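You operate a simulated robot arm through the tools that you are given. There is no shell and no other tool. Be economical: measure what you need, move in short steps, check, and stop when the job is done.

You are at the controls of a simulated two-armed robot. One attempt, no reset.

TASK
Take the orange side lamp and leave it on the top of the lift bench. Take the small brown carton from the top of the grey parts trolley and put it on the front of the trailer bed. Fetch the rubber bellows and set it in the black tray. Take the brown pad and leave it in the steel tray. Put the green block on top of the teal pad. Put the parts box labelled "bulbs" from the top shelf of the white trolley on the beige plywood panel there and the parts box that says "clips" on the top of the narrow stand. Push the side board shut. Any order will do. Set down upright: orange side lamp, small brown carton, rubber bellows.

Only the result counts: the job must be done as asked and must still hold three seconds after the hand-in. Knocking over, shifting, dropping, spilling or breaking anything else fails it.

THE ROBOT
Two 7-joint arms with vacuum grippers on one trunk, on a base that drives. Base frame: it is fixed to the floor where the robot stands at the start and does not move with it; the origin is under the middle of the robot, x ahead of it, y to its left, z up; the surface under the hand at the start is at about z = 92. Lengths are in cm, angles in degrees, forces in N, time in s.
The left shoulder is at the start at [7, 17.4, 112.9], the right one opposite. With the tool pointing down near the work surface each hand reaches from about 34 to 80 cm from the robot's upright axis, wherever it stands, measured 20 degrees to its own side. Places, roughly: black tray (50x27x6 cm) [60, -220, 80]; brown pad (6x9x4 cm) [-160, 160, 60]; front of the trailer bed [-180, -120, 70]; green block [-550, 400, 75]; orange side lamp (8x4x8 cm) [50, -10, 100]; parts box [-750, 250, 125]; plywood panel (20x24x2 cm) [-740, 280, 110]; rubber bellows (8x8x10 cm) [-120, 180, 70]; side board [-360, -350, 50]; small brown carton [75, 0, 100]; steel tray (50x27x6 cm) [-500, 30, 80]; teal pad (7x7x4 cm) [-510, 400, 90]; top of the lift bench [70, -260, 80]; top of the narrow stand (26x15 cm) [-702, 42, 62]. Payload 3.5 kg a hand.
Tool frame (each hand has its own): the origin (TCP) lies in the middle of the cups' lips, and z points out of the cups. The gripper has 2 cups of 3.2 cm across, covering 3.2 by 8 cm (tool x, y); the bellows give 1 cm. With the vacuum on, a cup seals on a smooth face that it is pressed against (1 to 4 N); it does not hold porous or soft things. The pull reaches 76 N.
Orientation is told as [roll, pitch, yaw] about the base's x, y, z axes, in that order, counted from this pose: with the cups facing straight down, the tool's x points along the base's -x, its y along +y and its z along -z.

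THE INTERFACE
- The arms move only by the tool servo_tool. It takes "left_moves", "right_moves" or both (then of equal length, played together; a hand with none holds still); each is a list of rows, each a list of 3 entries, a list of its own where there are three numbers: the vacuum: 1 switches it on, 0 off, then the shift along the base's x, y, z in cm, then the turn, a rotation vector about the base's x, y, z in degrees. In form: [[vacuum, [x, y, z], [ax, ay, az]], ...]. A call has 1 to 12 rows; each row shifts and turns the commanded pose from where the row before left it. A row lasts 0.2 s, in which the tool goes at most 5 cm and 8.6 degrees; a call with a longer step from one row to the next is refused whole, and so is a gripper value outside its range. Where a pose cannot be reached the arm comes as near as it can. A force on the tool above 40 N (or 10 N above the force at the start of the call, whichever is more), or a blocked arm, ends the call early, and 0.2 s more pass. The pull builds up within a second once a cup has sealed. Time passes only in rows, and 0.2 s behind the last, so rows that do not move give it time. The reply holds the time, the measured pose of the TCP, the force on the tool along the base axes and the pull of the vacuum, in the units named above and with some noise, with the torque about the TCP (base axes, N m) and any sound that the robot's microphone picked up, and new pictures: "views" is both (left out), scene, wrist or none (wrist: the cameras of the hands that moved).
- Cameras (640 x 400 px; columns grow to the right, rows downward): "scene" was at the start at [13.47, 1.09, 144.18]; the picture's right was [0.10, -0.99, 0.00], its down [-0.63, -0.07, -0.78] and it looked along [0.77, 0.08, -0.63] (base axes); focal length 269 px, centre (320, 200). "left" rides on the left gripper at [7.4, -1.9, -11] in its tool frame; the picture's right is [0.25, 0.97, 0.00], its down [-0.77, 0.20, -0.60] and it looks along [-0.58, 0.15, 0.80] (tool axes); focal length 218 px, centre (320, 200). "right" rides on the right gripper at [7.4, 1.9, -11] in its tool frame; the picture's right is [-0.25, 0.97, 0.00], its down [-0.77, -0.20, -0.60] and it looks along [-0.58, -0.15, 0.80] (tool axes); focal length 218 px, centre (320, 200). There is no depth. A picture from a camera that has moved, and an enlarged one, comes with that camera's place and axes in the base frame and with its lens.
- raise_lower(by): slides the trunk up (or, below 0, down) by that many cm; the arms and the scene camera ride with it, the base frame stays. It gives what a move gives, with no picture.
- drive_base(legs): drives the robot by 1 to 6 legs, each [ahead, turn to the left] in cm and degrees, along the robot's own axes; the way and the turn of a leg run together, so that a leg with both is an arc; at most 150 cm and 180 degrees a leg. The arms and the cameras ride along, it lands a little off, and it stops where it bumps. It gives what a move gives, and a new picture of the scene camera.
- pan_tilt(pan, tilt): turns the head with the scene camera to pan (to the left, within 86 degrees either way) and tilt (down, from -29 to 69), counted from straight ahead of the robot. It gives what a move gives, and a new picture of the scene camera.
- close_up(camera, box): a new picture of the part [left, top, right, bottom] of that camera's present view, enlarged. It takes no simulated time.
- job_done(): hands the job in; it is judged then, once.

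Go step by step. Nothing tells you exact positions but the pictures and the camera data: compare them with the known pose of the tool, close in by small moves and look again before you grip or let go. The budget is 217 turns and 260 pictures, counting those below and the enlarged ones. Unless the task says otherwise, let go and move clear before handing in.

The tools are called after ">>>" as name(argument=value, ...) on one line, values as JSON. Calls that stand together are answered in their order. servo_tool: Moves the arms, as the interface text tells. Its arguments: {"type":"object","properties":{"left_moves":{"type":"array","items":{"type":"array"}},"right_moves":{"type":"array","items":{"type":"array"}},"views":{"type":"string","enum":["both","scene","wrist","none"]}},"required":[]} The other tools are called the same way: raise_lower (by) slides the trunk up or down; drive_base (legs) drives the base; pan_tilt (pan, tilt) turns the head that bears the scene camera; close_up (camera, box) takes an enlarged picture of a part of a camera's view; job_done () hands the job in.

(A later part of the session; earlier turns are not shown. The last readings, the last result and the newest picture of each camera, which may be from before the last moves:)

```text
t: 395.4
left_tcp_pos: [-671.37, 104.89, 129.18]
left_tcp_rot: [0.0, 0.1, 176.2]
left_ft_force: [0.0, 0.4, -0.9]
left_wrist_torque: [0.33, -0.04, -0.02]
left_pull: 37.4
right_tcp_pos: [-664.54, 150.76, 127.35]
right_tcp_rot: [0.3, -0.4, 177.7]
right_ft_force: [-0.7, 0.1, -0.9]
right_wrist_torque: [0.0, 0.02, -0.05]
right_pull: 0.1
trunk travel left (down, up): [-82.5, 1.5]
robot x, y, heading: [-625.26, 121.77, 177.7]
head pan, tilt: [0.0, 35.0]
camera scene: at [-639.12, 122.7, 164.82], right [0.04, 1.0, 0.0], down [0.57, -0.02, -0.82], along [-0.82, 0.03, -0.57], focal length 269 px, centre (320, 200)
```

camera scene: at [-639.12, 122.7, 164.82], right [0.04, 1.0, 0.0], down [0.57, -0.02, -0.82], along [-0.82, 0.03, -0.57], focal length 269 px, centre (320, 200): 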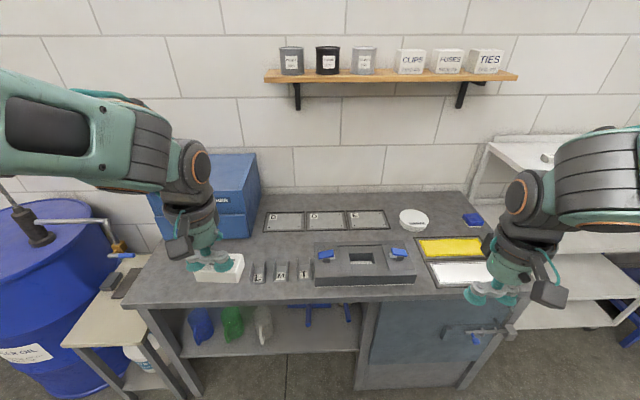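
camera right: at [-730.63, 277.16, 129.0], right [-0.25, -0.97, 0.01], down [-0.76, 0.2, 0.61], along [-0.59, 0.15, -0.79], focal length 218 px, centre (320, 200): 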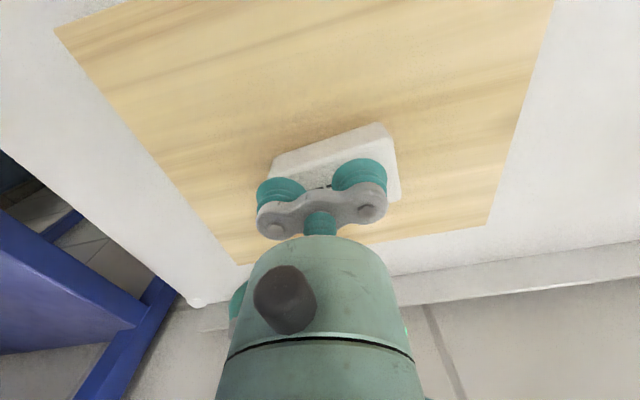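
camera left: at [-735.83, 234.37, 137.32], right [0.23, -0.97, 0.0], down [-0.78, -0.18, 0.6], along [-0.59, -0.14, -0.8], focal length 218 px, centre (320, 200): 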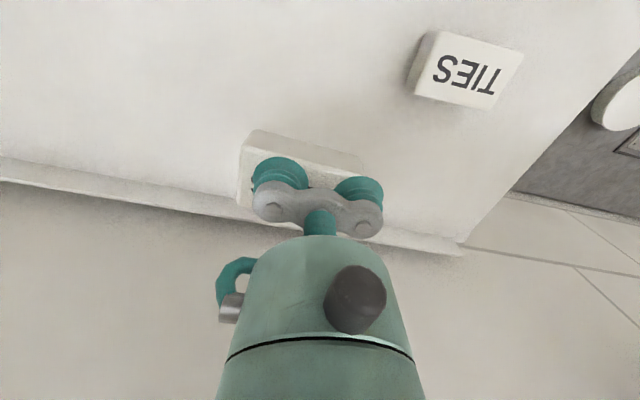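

The stand is between the drum and the bench. I'll move about 62 cm further along to face it.

>>> drive_base(legs=[[0, 92], [62, 0], [0, -90]])

>>> pan_tilt(pan=8, tilt=50)

```text
t: 406.5
left_tcp_pos: [-673.16, 42.71, 129.24]
left_tcp_rot: [-0.1, 0.1, 177.0]
left_ft_force: [-0.1, -0.4, -0.2]
left_wrist_torque: [0.31, 0.02, 0.01]
left_pull: 38.0
right_tcp_pos: [-667.03, 88.62, 127.54]
right_tcp_rot: [0.3, -0.4, 178.4]
right_ft_force: [-0.7, 0.1, 0.7]
right_wrist_torque: [0.02, 0.01, -0.01]
right_pull: 0.0
trunk travel left (down, up): [-82.5, 1.5]
robot x, y, heading: [-627.57, 60.33, 178.8]
head pan, tilt: [0.0, 35.0]
camera scene: at [-641.23, 60.97, 164.82], right [0.02, 1.0, 0.0], down [0.57, -0.01, -0.82], along [-0.82, 0.02, -0.57], focal length 269 px, centre (320, 200)
```

scene: 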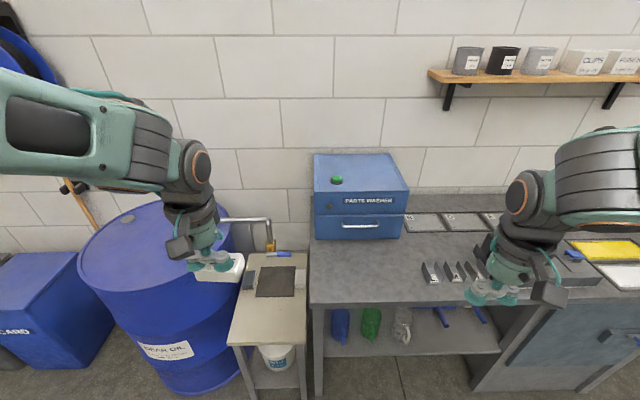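

```text
t: 407.3
left_tcp_pos: [-673.19, 42.72, 129.34]
left_tcp_rot: [0.0, 0.0, 177.0]
left_ft_force: [-0.6, 0.9, -1.3]
left_wrist_torque: [0.29, -0.01, 0.08]
left_pull: 37.8
right_tcp_pos: [-666.85, 88.73, 127.39]
right_tcp_rot: [0.3, -0.4, 178.5]
right_ft_force: [-0.3, 0.6, 0.0]
right_wrist_torque: [-0.01, 0.01, -0.01]
right_pull: 0.0
trunk travel left (down, up): [-82.5, 1.5]
robot x, y, heading: [-626.95, 60.41, 178.6]
head pan, tilt: [8.0, 50.0]
camera scene: at [-640.07, 59.93, 162.65], right [-0.11, 0.99, 0.0], down [0.76, 0.09, -0.64], along [-0.64, -0.07, -0.77], focal length 269 px, centre (320, 200)
```

scene: 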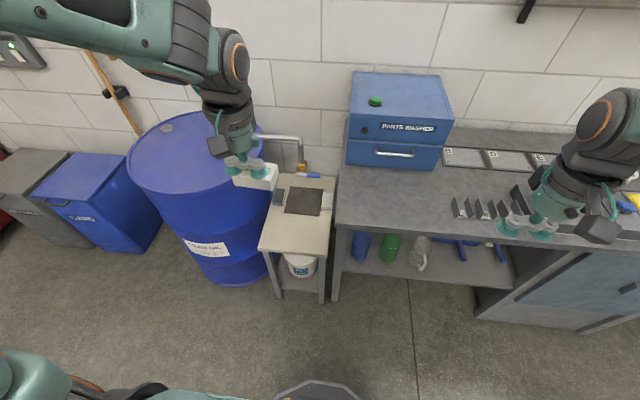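

>>> close_up(camera="scene", box=[220, 120, 380, 270])

```text
2.67 times, centred on (300, 195) of scene
camera zoom: at [-640.07, 59.93, 162.65], right [-0.11, 0.99, 0.0], down [0.76, 0.09, -0.64], along [-0.64, -0.07, -0.77], focal length 718 px, centre (373, 213)
```

zoom: 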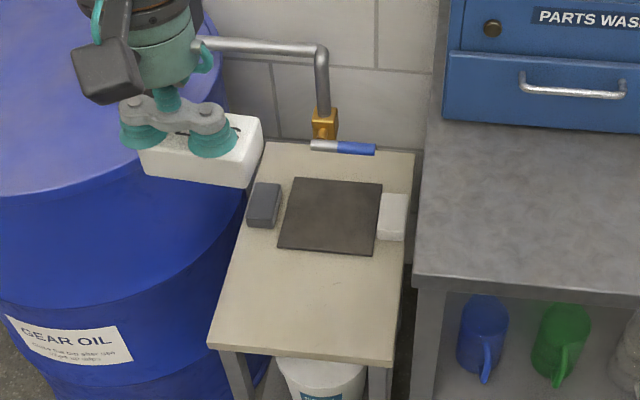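

The free front area of the stand is around [-703,43] at z≈62. I'll drive 8 cm forward and lower the trunk by 40.

>>> drive_base(legs=[[8, 0]])

>>> raise_lower(by=-38)

>>> servo_tool(left_moves=[[1, [-4, -0.2, 0], [0, 0, 0]], [1, [-4, -0.2, 0], [0, 0, 0]], [1, [-4, -0.2, 0], [0, 0, 0]], [1, [-4, -0.2, 0], [0, 0, 0]], [1, [-4, -0.2, 0], [0, 0, 0]], [1, [-1.5, -0.2, 0], [0, 0, 0]], [1, [0, 0, -3], [0, 0, 0]], [1, [0, 0, -3], [0, 0, 0]], [1, [0, 0, -3], [0, 0, 0]], [1, [0, 0, 0], [0, 0, 0]]])

```text
t: 408.3
left_tcp_pos: [-680.33, 42.9, 129.72]
left_tcp_rot: [-0.1, -0.4, 176.8]
left_ft_force: [1.4, -0.3, -1.1]
left_wrist_torque: [0.32, 0.07, 0.04]
left_pull: 37.7
right_tcp_pos: [-673.97, 88.73, 127.62]
right_tcp_rot: [0.2, -0.8, 178.5]
right_ft_force: [2.0, 0.3, 0.3]
right_wrist_torque: [0.01, 0.08, 0.02]
right_pull: 0.1
trunk travel left (down, up): [-82.5, 1.5]
robot x, y, heading: [-635.28, 60.82, 178.4]
head pan, tilt: [8.0, 50.0]
camera scene: at [-646.95, 60.06, 162.75], right [-0.11, 0.99, 0.0], down [0.76, 0.09, -0.65], along [-0.64, -0.07, -0.76], focal length 269 px, centre (320, 200)
```

scene: 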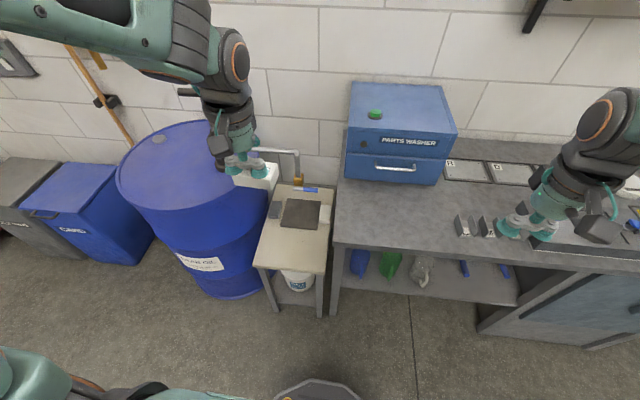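

```text
t: 412.0
left_tcp_pos: [-681.22, 42.96, 91.22]
left_tcp_rot: [-0.1, 0.2, 176.8]
left_ft_force: [0.2, 0.6, -1.3]
left_wrist_torque: [0.3, -0.03, 0.02]
left_pull: 37.7
right_tcp_pos: [-674.9, 88.91, 89.41]
right_tcp_rot: [0.3, -0.5, 178.5]
right_ft_force: [0.3, 0.3, -0.4]
right_wrist_torque: [-0.02, 0.01, 0.01]
right_pull: 0.0
trunk travel left (down, up): [-44.5, 39.5]
robot x, y, heading: [-635.15, 60.78, 178.8]
head pan, tilt: [8.0, 50.0]
```

```text
t: 414.2
left_tcp_pos: [-702.7, 41.67, 82.37]
left_tcp_rot: [0.0, -0.1, 177.0]
left_ft_force: [0.9, 0.0, -1.5]
left_wrist_torque: [0.3, 0.03, 0.0]
left_pull: 37.5
right_tcp_pos: [-674.92, 88.9, 89.4]
right_tcp_rot: [0.4, -0.4, 178.5]
right_ft_force: [0.1, 0.0, 0.6]
right_wrist_torque: [0.0, 0.0, 0.03]
right_pull: 0.1
trunk travel left (down, up): [-44.5, 39.5]
robot x, y, heading: [-635.32, 60.61, 178.4]
head pan, tilt: [8.0, 50.0]
camera scene: at [-648.04, 60.13, 124.65], right [-0.11, 0.99, 0.0], down [0.76, 0.09, -0.64], along [-0.64, -0.07, -0.77], focal length 269 px, centre (320, 200)
camera left: at [-695.28, 43.24, 93.42], right [0.2, -0.98, 0.0], down [-0.78, -0.16, 0.6], along [-0.59, -0.12, -0.8], focal length 218 px, centre (320, 200)
```

scene: 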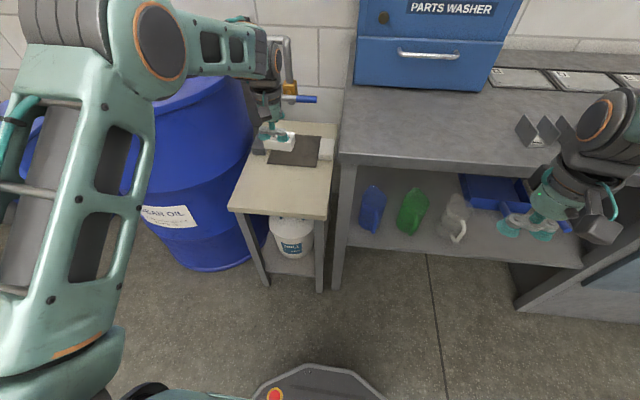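
left: 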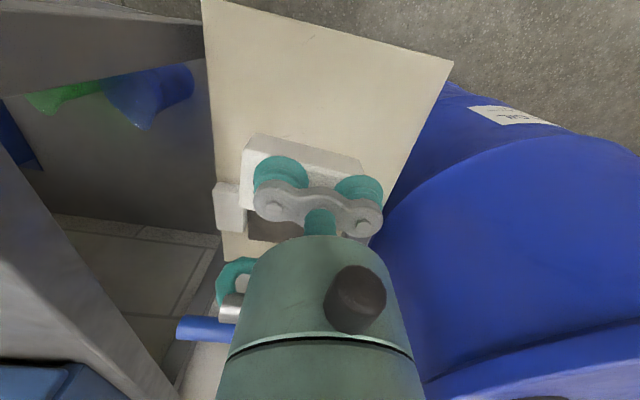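

The stand top is z≈61.4, y 27–56.5, and free for x -715..-694.5. I'll lower the box.

>>> servo_tool(left_moves=[[1, [-0.5, 0, -3], [0, 0, 0]], [1, [0, 0, -3], [0, 0, 0]], [1, [0, 0, -3], [0, 0, 0]], [1, [0, 0, -3], [0, 0, 0]], [1, [0, 0, -2], [0, 0, 0]], [1, [0, 0, -1], [0, 0, 0]], [1, [0, 0, -0.5], [0, 0, 0]], [1, [0, 0, 0], [0, 0, 0]]], views="both")

```text
t: 416.0
left_tcp_pos: [-703.4, 41.73, 66.72]
left_tcp_rot: [-0.1, 0.1, 176.8]
left_ft_force: [-0.4, 0.5, -0.9]
left_wrist_torque: [0.3, 0.01, 0.06]
left_pull: 38.1
right_tcp_pos: [-674.91, 88.86, 89.33]
right_tcp_rot: [0.3, -0.4, 178.4]
right_ft_force: [0.1, -0.6, 0.5]
right_wrist_torque: [0.0, -0.01, -0.05]
right_pull: 0.0
trunk travel left (down, up): [-44.5, 39.5]
robot x, y, heading: [-635.44, 60.4, 178.4]
head pan, tilt: [8.0, 50.0]
camera scene: at [-648.08, 60.12, 124.65], right [-0.11, 0.99, 0.0], down [0.76, 0.09, -0.64], along [-0.64, -0.07, -0.77], focal length 269 px, centre (320, 200)
camera left: at [-695.98, 43.23, 77.75], right [0.2, -0.98, 0.0], down [-0.78, -0.16, 0.6], along [-0.59, -0.12, -0.8], focal length 218 px, centre (320, 200)
```

scene: 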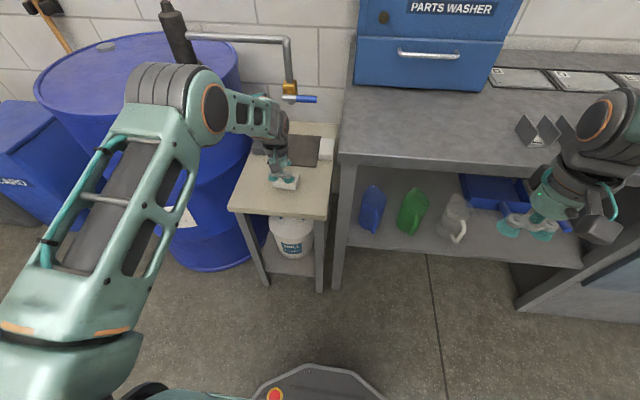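
left: 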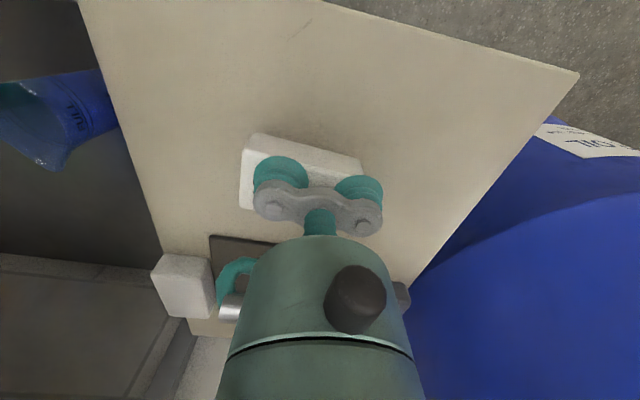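

>>> servo_tool(left_moves=[[1, [0, 0, -0.5], [0, 0, 0]], [1, [0, 0, -0.4], [0, 0, 0]], [1, [0, 0, -0.3], [0, 0, 0]], [1, [0, 0, -0.3], [0, 0, 0]], [1, [0, 0, -0.3], [0, 0, 0]], [1, [0, 0, -0.2], [0, 0, 0]], [1, [0, 0, 0], [0, 0, 0]]], views="none")

```text
t: 417.6
left_tcp_pos: [-703.32, 41.89, 64.92]
left_tcp_rot: [0.0, -0.3, 176.9]
left_ft_force: [-6.0, -1.1, 15.6]
left_wrist_torque: [0.62, -0.01, 0.13]
left_pull: 38.0
right_tcp_pos: [-674.77, 88.87, 89.38]
right_tcp_rot: [0.3, -0.6, 178.4]
right_ft_force: [0.5, 0.3, 0.0]
right_wrist_torque: [-0.03, 0.0, 0.03]
right_pull: 0.0
trunk travel left (down, up): [-44.5, 39.5]
robot x, y, heading: [-635.45, 60.14, 178.3]
head pan, tilt: [8.0, 50.0]
```

Landed on the stand. I'll release and rise.

>>> servo_tool(left_moves=[[1, [0, 0, 0.2], [0, 0, 0]], [0, [0, 0, 0], [0, 0, 0]], [0, [0, 0, 0], [0, 0, 0]], [0, [0, 0, 0], [0, 0, 0]], [0, [0, 0, 0], [0, 0, 0]], [0, [0, 0, 0.5], [0, 0, 0]], [0, [0, 0, 1], [0, 0, 0]], [0, [0, 0, 4], [0, 0, 0]], [0, [0, 0, 5], [0, 0, 0]], [0, [0, 0, 5], [0, 0, 0]], [0, [0, 0, 5], [0, 0, 0]], [0, [0, 0, 5], [0, 0, 0]]], views="scene")

>>> servo_tool(left_moves=[[0, [4, 0, 0], [0, 0, 0]], [0, [4, 0, 0], [0, 0, 0]], [0, [4, 0, 0], [0, 0, 0]], [0, [4, 0, 0], [0, 0, 0]], [0, [4, 0, 0], [0, 0, 0]], [0, [2, 0, 0], [0, 0, 0]]], views="none")

```text
t: 420.2
left_tcp_pos: [-703.35, 41.43, 90.54]
left_tcp_rot: [0.0, 0.0, 176.8]
left_ft_force: [-0.2, -0.5, 0.7]
left_wrist_torque: [0.01, 0.01, 0.0]
left_pull: 0.0
right_tcp_pos: [-674.97, 88.89, 89.4]
right_tcp_rot: [0.3, -0.3, 178.3]
right_ft_force: [-0.3, 0.3, -0.3]
right_wrist_torque: [0.04, -0.02, 0.01]
right_pull: 0.2
trunk travel left (down, up): [-44.5, 39.5]
robot x, y, heading: [-635.26, 60.65, 178.4]
head pan, tilt: [8.0, 50.0]
camera scene: at [-648.01, 60.12, 124.65], right [-0.11, 0.99, 0.0], down [0.76, 0.09, -0.64], along [-0.64, -0.07, -0.77], focal length 269 px, centre (320, 200)
```

scene: 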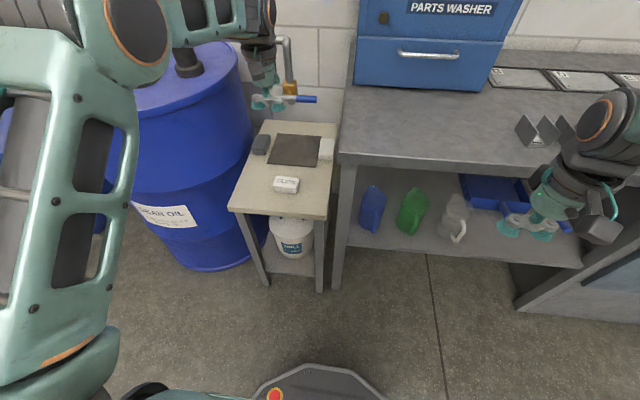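

```text
t: 421.6
left_tcp_pos: [-681.06, 41.82, 90.5]
left_tcp_rot: [0.0, 0.0, 176.9]
left_ft_force: [0.4, 0.2, 0.1]
left_wrist_torque: [0.0, -0.02, -0.04]
left_pull: 0.1
right_tcp_pos: [-674.92, 88.9, 89.5]
right_tcp_rot: [0.3, -0.4, 178.5]
right_ft_force: [0.3, 0.0, -0.2]
right_wrist_torque: [-0.01, -0.01, -0.01]
right_pull: 0.0
trunk travel left (down, up): [-44.5, 39.5]
robot x, y, heading: [-635.5, 60.76, 178.6]
head pan, tilt: [8.0, 50.0]
```

CLIPS is on the stand. Next is the side board near [-360,-350]. I'll raise the trunk a bit and drive around the steel-tray trolley to look south.

>>> raise_lower(by=18)

>>> drive_base(legs=[[-25, 0], [0, -128.6], [95, 0], [0, -69], [115, 0], [0, -71]])

>>> pan_tilt(pan=0, tilt=20)

```text
t: 423.6
left_tcp_pos: [-681.21, 41.84, 108.4]
left_tcp_rot: [-0.2, 0.1, 176.9]
left_ft_force: [0.1, -0.4, 0.2]
left_wrist_torque: [0.04, -0.03, 0.0]
left_pull: 0.1
right_tcp_pos: [-674.94, 88.92, 107.37]
right_tcp_rot: [0.3, -0.4, 178.3]
right_ft_force: [-0.2, 0.0, -0.7]
right_wrist_torque: [-0.01, -0.06, -0.01]
right_pull: 0.1
trunk travel left (down, up): [-62.5, 21.5]
robot x, y, heading: [-635.7, 60.58, 178.6]
head pan, tilt: [8.0, 50.0]
```

```text
t: 446.8
left_tcp_pos: [-419.24, 60.37, 108.47]
left_tcp_rot: [-0.1, 0.1, -88.6]
left_ft_force: [0.0, 0.5, -0.1]
left_wrist_torque: [0.05, -0.01, -0.01]
left_pull: 0.1
right_tcp_pos: [-466.66, 62.97, 107.34]
right_tcp_rot: [0.3, -0.4, -87.2]
right_ft_force: [-0.4, 0.5, -0.9]
right_wrist_torque: [0.0, -0.01, 0.0]
right_pull: 0.1
trunk travel left (down, up): [-62.5, 21.5]
robot x, y, heading: [-441.75, 104.56, -86.7]
head pan, tilt: [8.0, 50.0]
camera scene: at [-439.96, 92.21, 142.65], right [-0.98, -0.19, 0.0], down [-0.15, 0.75, -0.64], along [0.12, -0.63, -0.77], focal length 269 px, centre (320, 200)
```

scene: 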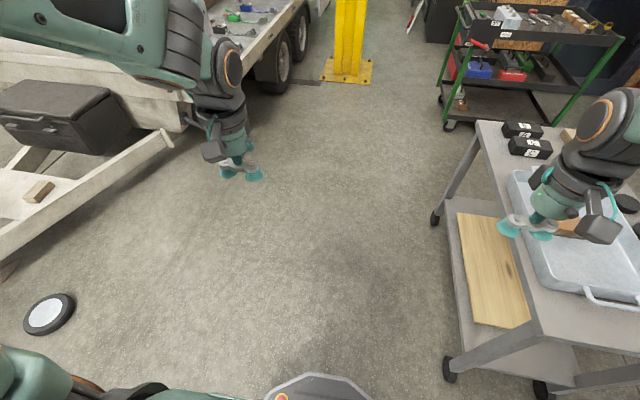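

```text
t: 447.8
left_tcp_pos: [-419.43, 60.48, 108.46]
left_tcp_rot: [-0.1, 0.1, -88.8]
left_ft_force: [0.8, -0.1, -0.5]
left_wrist_torque: [-0.01, 0.0, 0.01]
left_pull: 0.0
right_tcp_pos: [-466.65, 62.94, 107.28]
right_tcp_rot: [0.2, -0.4, -87.0]
right_ft_force: [-0.5, -0.9, -0.9]
right_wrist_torque: [0.02, 0.02, 0.03]
right_pull: 0.1
trunk travel left (down, up): [-62.5, 21.5]
robot x, y, heading: [-441.72, 104.65, -87.0]
head pan, tilt: [0.0, 20.0]
camera scene: at [-440.93, 90.47, 147.2], right [-1.0, -0.05, 0.0], down [-0.02, 0.34, -0.94], along [0.05, -0.94, -0.34], focal length 269 px, centre (320, 200)
```

scene: 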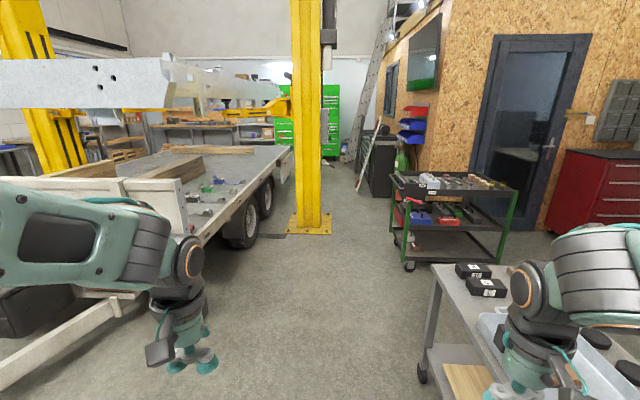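

>>> close_up(camera="scene", box=[170, 110, 400, 250])

```text
2.78 times, centred on (285, 180) of scene
camera zoom: at [-440.93, 90.47, 147.2], right [-1.0, -0.05, 0.0], down [-0.02, 0.34, -0.94], along [0.05, -0.94, -0.34], focal length 749 px, centre (417, 256)
```

zoom: 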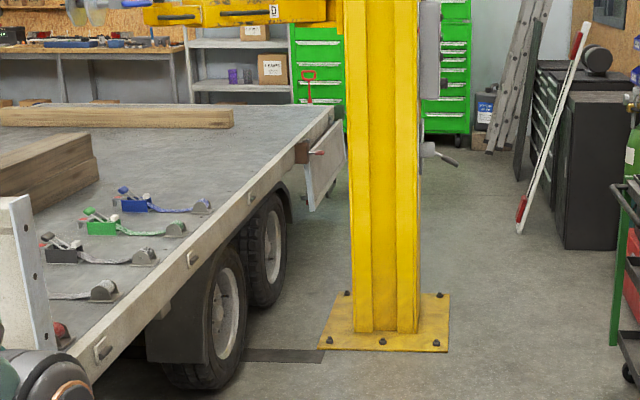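

The side board hangs at the trailer's rear west side, beyond the yellow post. The corridor west of the post is narrow, so I'll stretch both arms forward to slim the robot.

>>> servo_tool(left_moves=[[0, [-0.7, -3, 0], [0, 0, 0]], [0, [-0.7, -3, 0], [0, 0, 0]], [0, [-0.7, -3, 0], [0, 0, 0]], [0, [-0.7, -3, 0], [0, 0, 0]], [0, [-0.7, -3, 0], [0, 0, 0]], [0, [-0.7, -3, 0], [0, 0, 0]], [0, [-0.7, -3, 0], [0, 0, 0]], [0, [-0.7, -3, 0], [0, 0, 0]]], right_moves=[[0, [1.4, -3.2, 0], [0, 0, 0]], [0, [1.4, -3.2, 0], [0, 0, 0]], [0, [1.4, -3.2, 0], [0, 0, 0]], [0, [1.4, -3.2, 0], [0, 0, 0]], [0, [1.4, -3.2, 0], [0, 0, 0]], [0, [1.4, -3.2, 0], [0, 0, 0]], [0, [1.4, -3.2, 0], [0, 0, 0]], [0, [1.4, -3.2, 0], [0, 0, 0]]], views="scene")

```text
t: 449.6
left_tcp_pos: [-424.72, 36.38, 108.32]
left_tcp_rot: [-0.1, 0.3, -88.7]
left_ft_force: [-0.6, 0.3, 0.3]
left_wrist_torque: [0.06, 0.0, -0.01]
left_pull: 0.2
right_tcp_pos: [-455.57, 37.09, 107.14]
right_tcp_rot: [0.2, -0.2, -87.1]
right_ft_force: [0.1, -0.2, -0.5]
right_wrist_torque: [0.03, 0.02, -0.02]
right_pull: 0.0
trunk travel left (down, up): [-62.5, 21.5]
robot x, y, heading: [-441.8, 104.59, -86.8]
head pan, tilt: [0.0, 20.0]
camera scene: at [-440.89, 90.06, 147.16], right [-1.0, -0.05, 0.0], down [-0.02, 0.34, -0.94], along [0.05, -0.94, -0.34], focal length 269 px, centre (320, 200)
```

scene: 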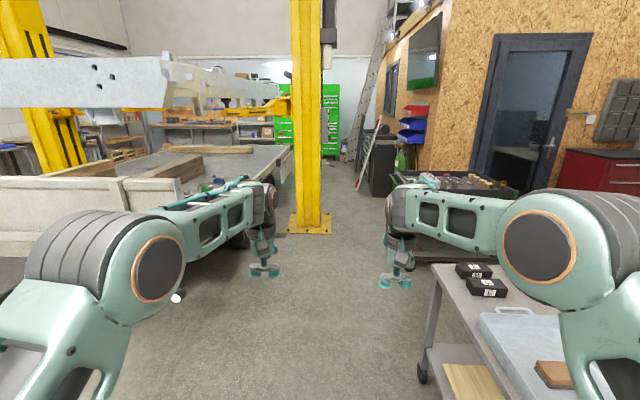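

>>> drive_base(legs=[[0, -3.2], [145, 0], [0, -20], [90, 0], [0, 20]])

```text
t: 462.3
left_tcp_pos: [-490.86, -185.24, 108.84]
left_tcp_rot: [0.3, -0.3, -115.8]
left_ft_force: [0.0, 1.0, -0.5]
left_wrist_torque: [-0.04, -0.03, 0.01]
left_pull: 0.1
right_tcp_pos: [-517.81, -170.34, 107.23]
right_tcp_rot: [0.8, -0.1, -114.4]
right_ft_force: [-0.8, 0.2, 0.0]
right_wrist_torque: [0.06, -0.02, -0.03]
right_pull: 0.1
trunk travel left (down, up): [-62.5, 21.5]
robot x, y, heading: [-473.29, -118.12, -119.9]
head pan, tilt: [0.0, 20.0]
stopped in leg 4: the robot was blocked; the commanded pose is now the measured one
camera scene: at [-481.11, -129.7, 147.19], right [-0.87, 0.5, -0.01], down [0.18, 0.29, -0.94], along [-0.47, -0.81, -0.34], focal length 269 px, centre (320, 200)
```

scene: 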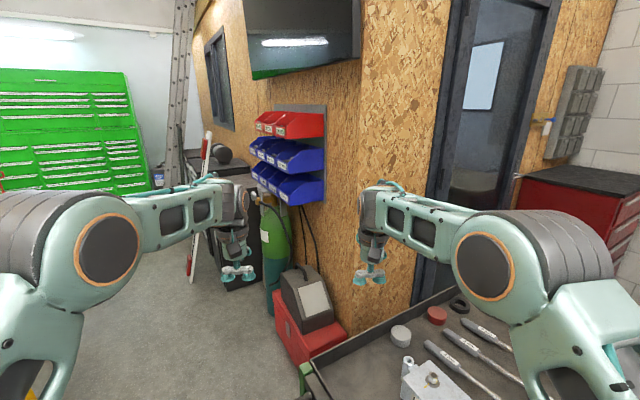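

The base was blocked, likely by the green cart. I'll look down to see before moving.

>>> pan_tilt(pan=-25, tilt=60)

>>> pan_tilt(pan=40, tilt=45)

```text
t: 463.4
left_tcp_pos: [-490.4, -185.78, 108.71]
left_tcp_rot: [0.0, -0.3, -115.6]
left_ft_force: [-0.5, -0.2, 0.2]
left_wrist_torque: [0.0, 0.01, 0.02]
left_pull: 0.0
right_tcp_pos: [-517.44, -170.64, 107.38]
right_tcp_rot: [0.5, -0.1, -114.2]
right_ft_force: [0.2, 0.3, -0.7]
right_wrist_torque: [0.0, -0.02, -0.01]
right_pull: 0.1
trunk travel left (down, up): [-62.5, 21.5]
robot x, y, heading: [-472.81, -117.59, -119.8]
head pan, tilt: [-25.0, 60.0]
camera scene: at [-481.29, -125.77, 141.39], right [-0.58, 0.82, 0.0], down [0.71, 0.5, -0.5], along [-0.41, -0.29, -0.87], focal length 269 px, centre (320, 200)
```

scene: 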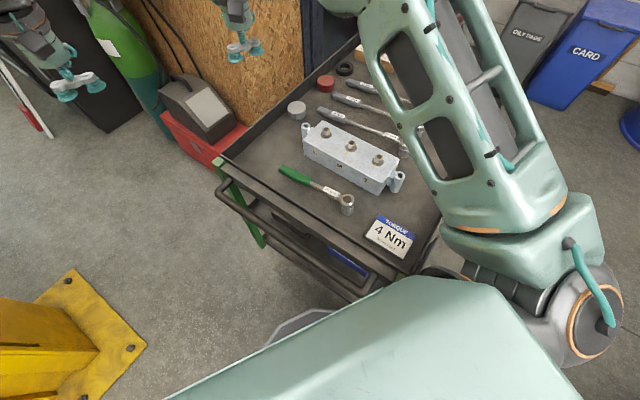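

```text
t: 464.7
left_tcp_pos: [-490.21, -185.64, 108.79]
left_tcp_rot: [-0.2, -0.3, -115.7]
left_ft_force: [0.3, -0.7, -0.1]
left_wrist_torque: [0.0, 0.01, 0.03]
left_pull: 0.0
right_tcp_pos: [-517.29, -170.75, 107.36]
right_tcp_rot: [0.4, -0.1, -114.3]
right_ft_force: [-0.2, -0.5, -0.4]
right_wrist_torque: [-0.03, -0.02, 0.05]
right_pull: 0.1
trunk travel left (down, up): [-62.5, 21.5]
robot x, y, heading: [-473.1, -117.85, -119.9]
head pan, tilt: [40.0, 45.0]
camera scene: at [-474.29, -129.98, 143.33], right [-0.98, -0.18, 0.0], down [-0.12, 0.7, -0.71], along [0.12, -0.7, -0.71], focal length 269 px, centre (320, 200)
```

scene: 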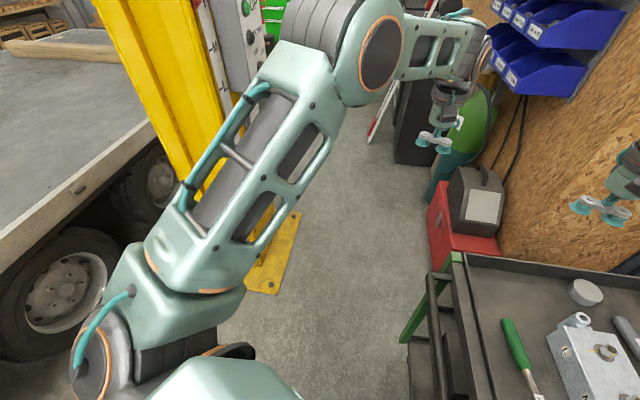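

The base touched the cart's handle bar; the cart and its items look undisturbed. The corridor is too tight by the post's control box, so I'll back off and take the long way around the trailer's rear.

>>> drive_base(legs=[[-20, 0], [0, 105], [0, 99], [108, 0], [105, 0]])

```text
t: 485.0
left_tcp_pos: [-451.15, 179.09, 108.76]
left_tcp_rot: [-0.1, -0.4, 87.1]
left_ft_force: [-0.7, 0.2, 0.1]
left_wrist_torque: [0.01, 0.0, 0.01]
left_pull: 0.0
right_tcp_pos: [-420.47, 175.83, 107.32]
right_tcp_rot: [0.4, -0.2, 88.7]
right_ft_force: [0.6, 0.0, -1.2]
right_wrist_torque: [0.02, 0.03, 0.02]
right_pull: 0.2
trunk travel left (down, up): [-62.5, 21.5]
robot x, y, heading: [-440.89, 110.16, 83.0]
head pan, tilt: [40.0, 45.0]
camera scene: at [-444.57, 121.94, 143.34], right [0.84, 0.54, 0.0], down [0.39, -0.59, -0.71], along [-0.39, 0.59, -0.71], focal length 269 px, centre (320, 200)
```

scene: 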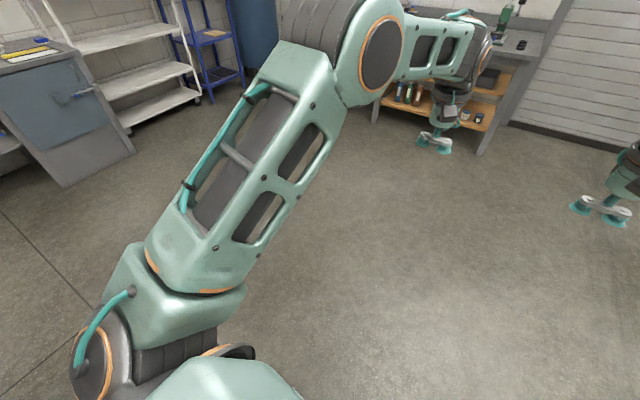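

>>> drive_base(legs=[[0, -30.8], [95, 0], [92, 0], [0, -52], [140, 0], [130, 0]])

>>> pan_tilt(pan=-20, tilt=20)

```text
t: 511.0
left_tcp_pos: [11.6, 281.93, 108.76]
left_tcp_rot: [0.0, -0.4, 5.3]
left_ft_force: [-0.4, -0.2, -0.1]
left_wrist_torque: [-0.01, 0.0, 0.0]
left_pull: 0.0
right_tcp_pos: [12.8, 251.07, 107.34]
right_tcp_rot: [0.3, -0.2, 6.8]
right_ft_force: [-0.8, 0.3, -0.1]
right_wrist_torque: [-0.01, 0.0, 0.02]
right_pull: 0.0
trunk travel left (down, up): [-62.5, 21.5]
robot x, y, heading: [-54.91, 261.66, 1.3]
head pan, tilt: [40.0, 45.0]
camera scene: at [-44.19, 267.27, 143.34], right [0.66, -0.75, 0.0], down [-0.53, -0.47, -0.71], along [0.53, 0.47, -0.71], focal length 269 px, centre (320, 200)
```

scene: 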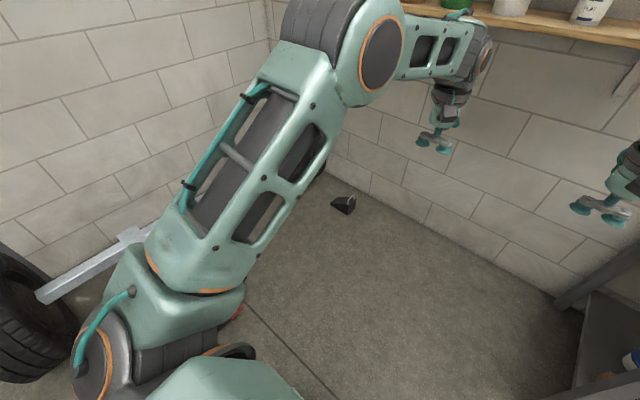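

```text
t: 512.3
left_tcp_pos: [11.63, 281.98, 108.72]
left_tcp_rot: [0.0, -0.3, 5.4]
left_ft_force: [-0.4, 0.7, 0.6]
left_wrist_torque: [0.0, 0.02, 0.04]
left_pull: 0.0
right_tcp_pos: [12.74, 251.12, 107.34]
right_tcp_rot: [0.4, -0.1, 6.8]
right_ft_force: [-0.1, -0.2, 0.1]
right_wrist_torque: [-0.01, 0.03, -0.02]
right_pull: 0.1
trunk travel left (down, up): [-62.5, 21.5]
robot x, y, heading: [-55.21, 261.58, 1.7]
head pan, tilt: [-20.0, 20.0]
camera scene: at [-41.47, 258.92, 147.2], right [-0.32, -0.95, 0.0], down [-0.32, 0.11, -0.94], along [0.89, -0.3, -0.34], focal length 269 px, centre (320, 200)
```

scene: 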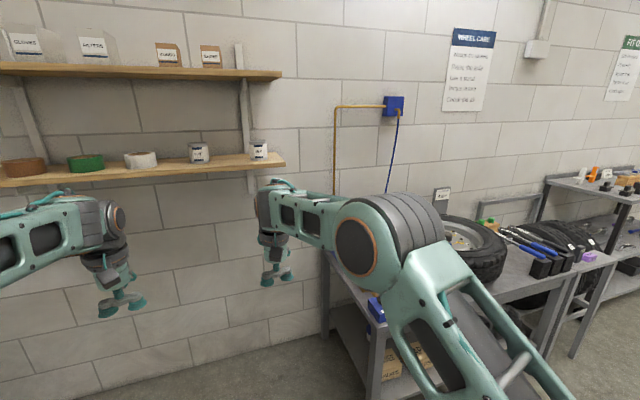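

I'll back away from the bench, turn south and continue.

>>> raise_lower(by=12)

>>> drive_base(legs=[[-20, 0], [0, -82.5], [110, 0], [110, 0], [100, 0], [0, -9]])

>>> drive_base(legs=[[100, 0], [100, 0]])

```text
t: 513.8
left_tcp_pos: [11.67, 282.0, 120.58]
left_tcp_rot: [-0.1, -0.2, 5.4]
left_ft_force: [0.4, -0.4, -0.3]
left_wrist_torque: [0.02, -0.01, -0.01]
left_pull: 0.0
right_tcp_pos: [12.94, 251.11, 119.26]
right_tcp_rot: [0.4, -0.2, 6.8]
right_ft_force: [-0.1, -0.3, 0.2]
right_wrist_torque: [-0.04, -0.04, -0.01]
right_pull: 0.0
trunk travel left (down, up): [-74.5, 9.5]
robot x, y, heading: [-55.48, 261.62, 1.1]
head pan, tilt: [-20.0, 20.0]
```

```text
t: 535.0
left_tcp_pos: [-15.22, -127.11, 120.64]
left_tcp_rot: [0.0, -0.3, -87.9]
left_ft_force: [0.8, 0.1, 0.2]
left_wrist_torque: [0.02, -0.01, -0.01]
left_pull: 0.0
right_tcp_pos: [-46.1, -126.72, 119.32]
right_tcp_rot: [0.4, -0.1, -86.4]
right_ft_force: [-0.1, 0.6, -0.2]
right_wrist_torque: [0.01, 0.03, -0.02]
right_pull: 0.1
trunk travel left (down, up): [-74.5, 9.5]
robot x, y, heading: [-31.81, -58.8, -91.9]
head pan, tilt: [-20.0, 20.0]
camera scene: at [-35.52, -72.68, 159.2], right [-0.93, 0.37, 0.0], down [0.13, 0.32, -0.94], along [-0.35, -0.87, -0.34], focal length 269 px, centre (320, 200)
```

scene: 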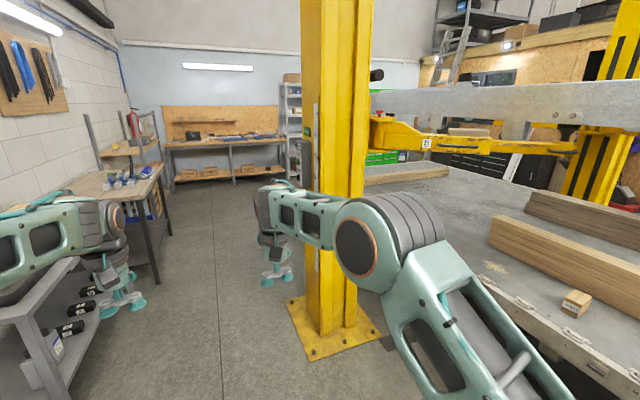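

```text
t: 544.9
left_tcp_pos: [-16.28, -324.3, 120.75]
left_tcp_rot: [-0.2, -0.4, -85.8]
left_ft_force: [0.0, 0.0, 0.4]
left_wrist_torque: [-0.01, 0.02, 0.01]
left_pull: 0.0
right_tcp_pos: [-47.14, -324.99, 119.3]
right_tcp_rot: [0.4, -0.2, -84.4]
right_ft_force: [0.3, 0.2, -0.3]
right_wrist_torque: [0.0, -0.01, 0.02]
right_pull: 0.1
trunk travel left (down, up): [-74.5, 9.5]
robot x, y, heading: [-35.46, -257.71, -89.7]
head pan, tilt: [-20.0, 20.0]
camera scene: at [-38.6, -270.68, 159.21], right [-0.94, 0.34, 0.0], down [0.12, 0.32, -0.94], along [-0.32, -0.88, -0.34], focal length 269 px, centre (320, 200)
```

scene: 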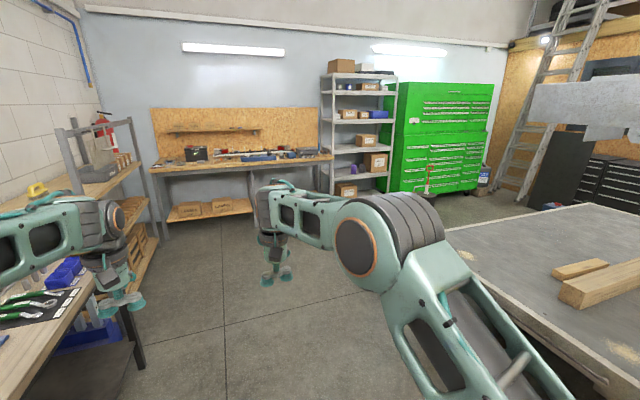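

The trailer's rear edge is at y≈-393 and the space behind it is open. I'll drive round it.

>>> drive_base(legs=[[0, -0.5], [106, 0], [106, 0], [0, -90], [140, 0], [130, 0]])

>>> pan_tilt(pan=-25, tilt=30)

```text
t: 572.3
left_tcp_pos: [-372.47, -484.46, 120.77]
left_tcp_rot: [-0.1, -0.4, -176.0]
left_ft_force: [0.6, -0.7, 0.6]
left_wrist_torque: [-0.01, 0.01, 0.01]
left_pull: 0.1
right_tcp_pos: [-372.98, -453.63, 119.47]
right_tcp_rot: [0.5, -0.2, -174.7]
right_ft_force: [0.1, 0.1, 0.7]
right_wrist_torque: [0.0, 0.02, -0.03]
right_pull: 0.0
trunk travel left (down, up): [-74.5, 9.5]
robot x, y, heading: [-304.87, -465.34, 180.1]
head pan, tilt: [-20.0, 20.0]
camera scene: at [-318.92, -462.34, 159.21], right [0.34, 0.94, 0.0], down [0.32, -0.12, -0.94], along [-0.88, 0.32, -0.34], focal length 269 px, centre (320, 200)
```

scene: 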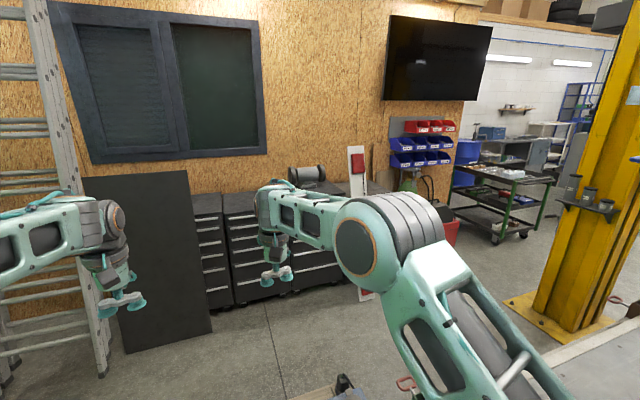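

```text
t: 573.0
left_tcp_pos: [-372.54, -484.54, 120.73]
left_tcp_rot: [0.0, -0.4, -176.0]
left_ft_force: [0.5, -0.1, 0.0]
left_wrist_torque: [0.03, 0.0, 0.0]
left_pull: 0.2
right_tcp_pos: [-372.95, -453.64, 119.31]
right_tcp_rot: [0.4, -0.1, -174.6]
right_ft_force: [0.7, -0.3, 0.1]
right_wrist_torque: [-0.01, -0.04, -0.03]
right_pull: 0.1
trunk travel left (down, up): [-74.5, 9.5]
robot x, y, heading: [-305.04, -465.79, 180.0]
head pan, tilt: [-25.0, 30.0]
camera scene: at [-318.44, -461.71, 157.6], right [0.42, 0.91, 0.0], down [0.45, -0.21, -0.87], along [-0.78, 0.37, -0.5], focal length 269 px, centre (320, 200)
```

scene: 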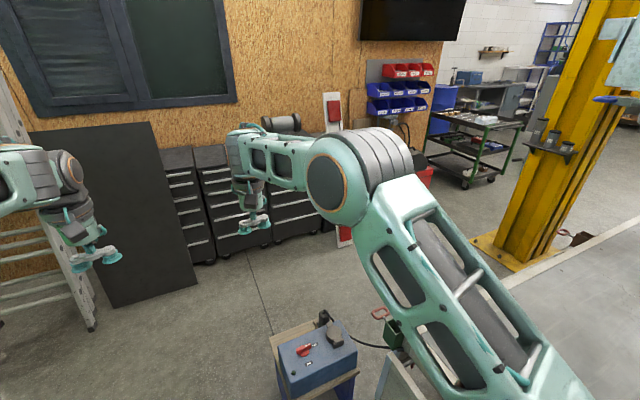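

There is a stool with a blue unit near [-373,-438] and the side board is beyond it. I'll retract the arms, pass south of the stool, and look from the west side.

>>> servo_tool(left_moves=[[0, [4, 0, 0], [0, 0, 0]], [0, [4, 0, 0], [0, 0, 0]], [0, [4, 0, 0], [0, 0, 0]], [0, [4, 0, 0], [0, 0, 0]], [0, [4, 0, 0], [0, 0, 0]], [0, [4, 0, 0], [0, 0, 0]], [0, [2, 0, 0], [0, 0, 0]]], right_moves=[[0, [4, 0, 0], [0, 0, 0]], [0, [4, 0, 0], [0, 0, 0]], [0, [4, 0, 0], [0, 0, 0]], [0, [4, 0, 0], [0, 0, 0]], [0, [4, 0, 0], [0, 0, 0]], [0, [4, 0, 0], [0, 0, 0]], [0, [2, 0, 0], [0, 0, 0]]], views="none")

>>> pan_tilt(pan=-12, tilt=45)

```text
t: 574.6
left_tcp_pos: [-346.43, -484.67, 120.85]
left_tcp_rot: [-0.2, -0.4, -176.0]
left_ft_force: [0.4, -0.2, 0.0]
left_wrist_torque: [0.01, 0.01, 0.0]
left_pull: 0.1
right_tcp_pos: [-347.04, -453.89, 119.29]
right_tcp_rot: [0.3, -0.2, -174.5]
right_ft_force: [-0.7, -1.5, 1.0]
right_wrist_torque: [0.05, 0.04, 0.02]
right_pull: 0.0
trunk travel left (down, up): [-74.5, 9.5]
robot x, y, heading: [-304.93, -466.07, 180.0]
head pan, tilt: [-25.0, 30.0]
```

```text
t: 575.4
left_tcp_pos: [-346.64, -484.45, 120.73]
left_tcp_rot: [-0.1, -0.3, -176.0]
left_ft_force: [0.7, -0.9, 0.2]
left_wrist_torque: [-0.01, 0.01, -0.02]
left_pull: 0.0
right_tcp_pos: [-347.23, -453.65, 119.26]
right_tcp_rot: [0.4, -0.2, -174.6]
right_ft_force: [0.2, -0.4, 0.1]
right_wrist_torque: [0.0, 0.01, 0.01]
right_pull: 0.0
trunk travel left (down, up): [-74.5, 9.5]
robot x, y, heading: [-305.1, -465.72, 179.9]
head pan, tilt: [-12.0, 45.0]
camera scene: at [-318.22, -463.85, 155.34], right [0.21, 0.98, 0.0], down [0.69, -0.15, -0.71], along [-0.69, 0.15, -0.71], focal length 269 px, centre (320, 200)
```

scene: 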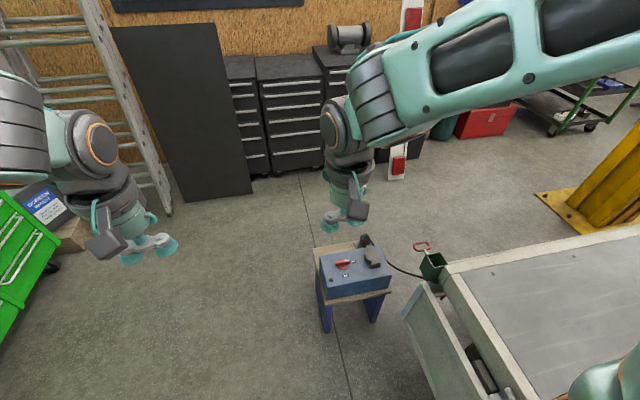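

>>> close_up(camera="scene", box=[300, 220, 640, 400])

>>> pan_tilt(pan=-45, tilt=58)

```text
1.88 times, centred on (470, 310) of scene
camera zoom: at [-318.22, -463.85, 155.34], right [0.21, 0.98, 0.0], down [0.69, -0.15, -0.71], along [-0.69, 0.15, -0.71], focal length 507 px, centre (38, -7)
```

zoom: 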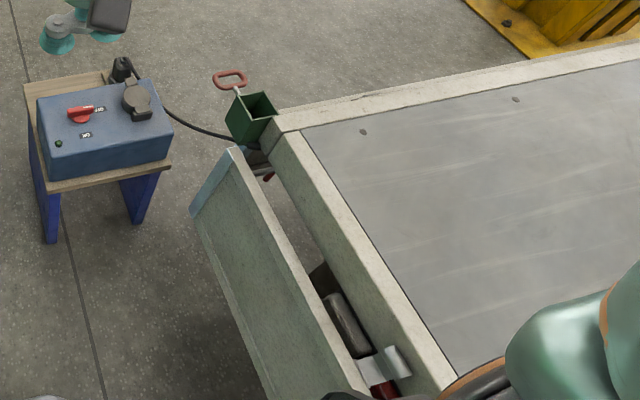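

```text
t: 576.3
left_tcp_pos: [-346.57, -484.52, 120.7]
left_tcp_rot: [-0.1, -0.5, -175.9]
left_ft_force: [0.3, -0.3, -0.2]
left_wrist_torque: [0.02, 0.01, -0.02]
left_pull: 0.0
right_tcp_pos: [-347.22, -453.66, 119.32]
right_tcp_rot: [0.4, -0.1, -174.6]
right_ft_force: [-0.1, -0.5, 0.1]
right_wrist_torque: [0.02, 0.01, -0.01]
right_pull: 0.1
trunk travel left (down, up): [-74.5, 9.5]
robot x, y, heading: [-305.4, -465.95, 180.0]
head pan, tilt: [-45.0, 58.0]
camera scene: at [-315.07, -460.69, 153.63], right [0.71, 0.71, 0.0], down [0.6, -0.6, -0.53], along [-0.37, 0.38, -0.85], focal length 269 px, centre (320, 200)
```

scene: 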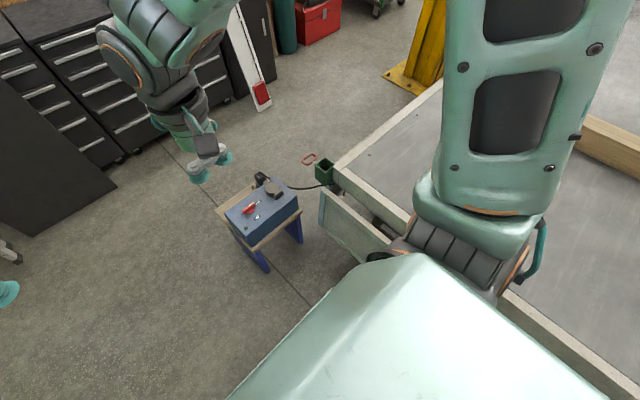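

A panel with a gap is visible at the trailer's rear corner, z≈24–55. I'll go round the stool to the southwest and look from there to identify the side board.

>>> drive_base(legs=[[0, 30], [80, 0], [0, -30], [52, 0], [0, -120]])

>>> pan_tilt(pan=0, tilt=40)

```text
t: 591.3
left_tcp_pos: [-423.83, -461.24, 120.7]
left_tcp_rot: [-0.2, -0.4, 64.3]
left_ft_force: [0.5, -0.3, -0.5]
left_wrist_torque: [0.04, -0.02, 0.0]
left_pull: 0.1
right_tcp_pos: [-396.69, -475.97, 119.26]
right_tcp_rot: [0.4, -0.3, 65.7]
right_ft_force: [0.0, -0.8, 0.4]
right_wrist_torque: [-0.01, 0.01, 0.03]
right_pull: 0.1
trunk travel left (down, up): [-74.5, 9.5]
robot x, y, heading: [-428.2, -506.77, 60.3]
head pan, tilt: [-45.0, 58.0]
camera scene: at [-418.95, -500.15, 153.63], right [0.26, -0.97, 0.0], down [-0.82, -0.22, -0.53], along [0.51, 0.14, -0.85], focal length 269 px, centre (320, 200)
```

scene: 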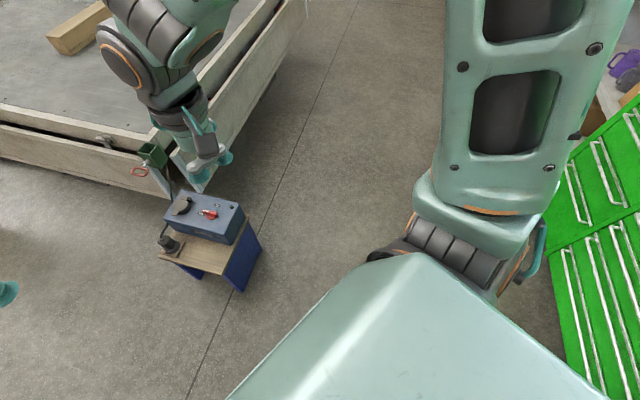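

```text
t: 592.4
left_tcp_pos: [-423.68, -461.3, 120.8]
left_tcp_rot: [0.0, -0.4, 64.3]
left_ft_force: [-0.8, -0.3, 0.8]
left_wrist_torque: [0.0, 0.02, -0.03]
left_pull: 0.1
right_tcp_pos: [-396.56, -476.04, 119.35]
right_tcp_rot: [0.4, -0.3, 65.7]
right_ft_force: [0.3, 0.1, 0.2]
right_wrist_torque: [0.0, -0.01, -0.01]
right_pull: 0.0
trunk travel left (down, up): [-74.5, 9.5]
robot x, y, heading: [-428.0, -506.35, 60.3]
head pan, tilt: [0.0, 40.0]
camera scene: at [-421.35, -494.59, 156.06], right [0.87, -0.5, 0.0], down [-0.32, -0.56, -0.77], along [0.38, 0.66, -0.64], focal length 269 px, centre (320, 200)
```

scene: 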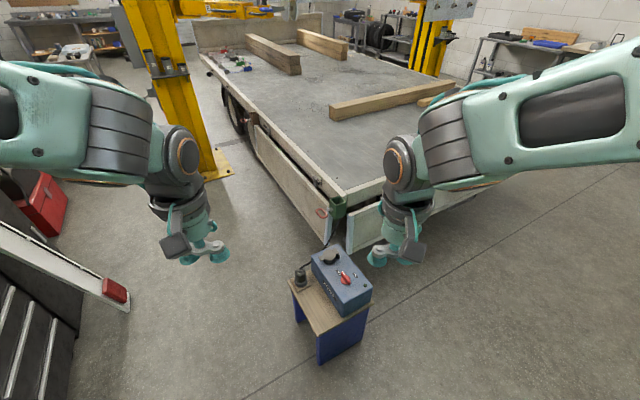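

Now I see it: a board on the trailer's west side between the wheels and the rear corner. I'll zoom in.

>>> close_up(camera="scene", box=[210, 90, 450, 280])

```text
2.11 times, centred on (330, 185) of scene
camera zoom: at [-421.35, -494.59, 156.06], right [0.87, -0.5, 0.0], down [-0.32, -0.56, -0.77], along [0.38, 0.66, -0.64], focal length 567 px, centre (299, 232)
```

zoom: 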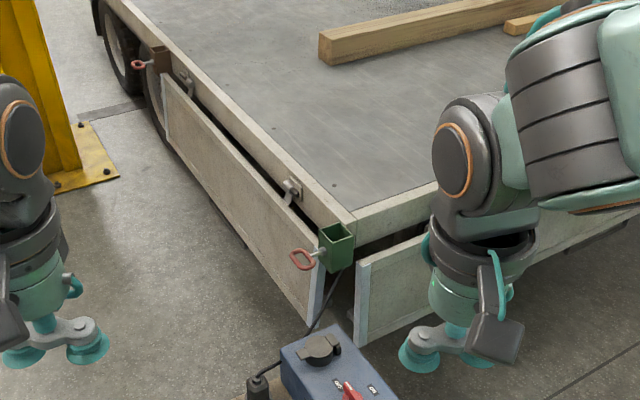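

The side board is on the west side at x≈-363, y -405..-281, z≈31–59. I'll move to face it from the west at about [-440,-345].

>>> drive_base(legs=[[0, 34], [80, 0], [80, 0], [0, -94]])

>>> pan_tilt(pan=0, tilt=50)

```text
t: 606.2
left_tcp_pos: [-396.4, -326.33, 120.7]
left_tcp_rot: [-0.1, -0.4, 4.7]
left_ft_force: [0.5, -0.7, 0.5]
left_wrist_torque: [-0.04, -0.02, 0.01]
left_pull: 0.1
right_tcp_pos: [-395.23, -357.22, 119.34]
right_tcp_rot: [0.4, 0.0, 6.2]
right_ft_force: [-0.1, -0.9, 0.0]
right_wrist_torque: [0.01, 0.0, -0.01]
right_pull: 0.1
trunk travel left (down, up): [-74.5, 9.5]
robot x, y, heading: [-437.37, -345.85, 0.5]
head pan, tilt: [0.0, 40.0]
camera scene: at [-424.05, -345.3, 156.06], right [0.01, -1.0, 0.0], down [-0.64, -0.01, -0.77], along [0.77, 0.01, -0.64], focal length 269 px, centre (320, 200)
```

scene: 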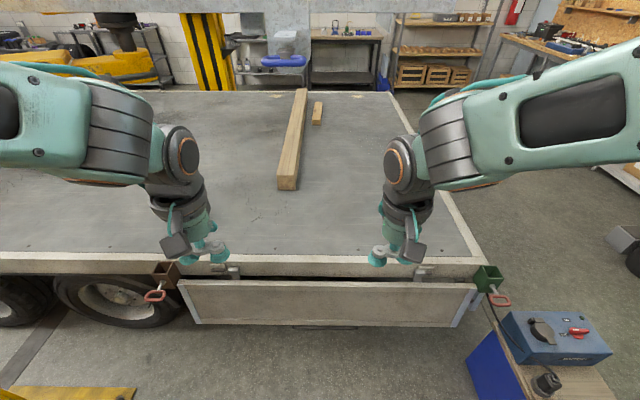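

```text
t: 606.9
left_tcp_pos: [-396.33, -326.43, 120.87]
left_tcp_rot: [-0.1, -0.4, 4.9]
left_ft_force: [1.0, 0.8, 0.4]
left_wrist_torque: [0.0, -0.02, 0.0]
left_pull: 0.0
right_tcp_pos: [-395.37, -357.38, 119.26]
right_tcp_rot: [0.4, -0.1, 6.2]
right_ft_force: [-0.1, -1.0, -0.2]
right_wrist_torque: [-0.01, -0.01, 0.01]
right_pull: 0.0
trunk travel left (down, up): [-74.5, 9.5]
robot x, y, heading: [-437.21, -346.33, 0.5]
head pan, tilt: [0.0, 50.0]
camera scene: at [-424.84, -345.35, 154.65], right [0.01, -1.0, 0.0], down [-0.77, -0.01, -0.64], along [0.64, 0.01, -0.77], focal length 269 px, centre (320, 200)
```

scene: 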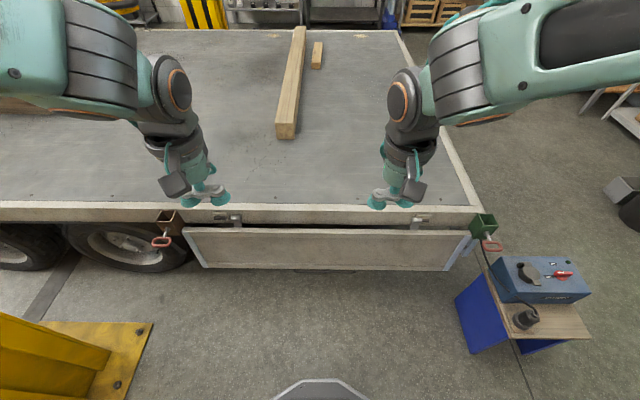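

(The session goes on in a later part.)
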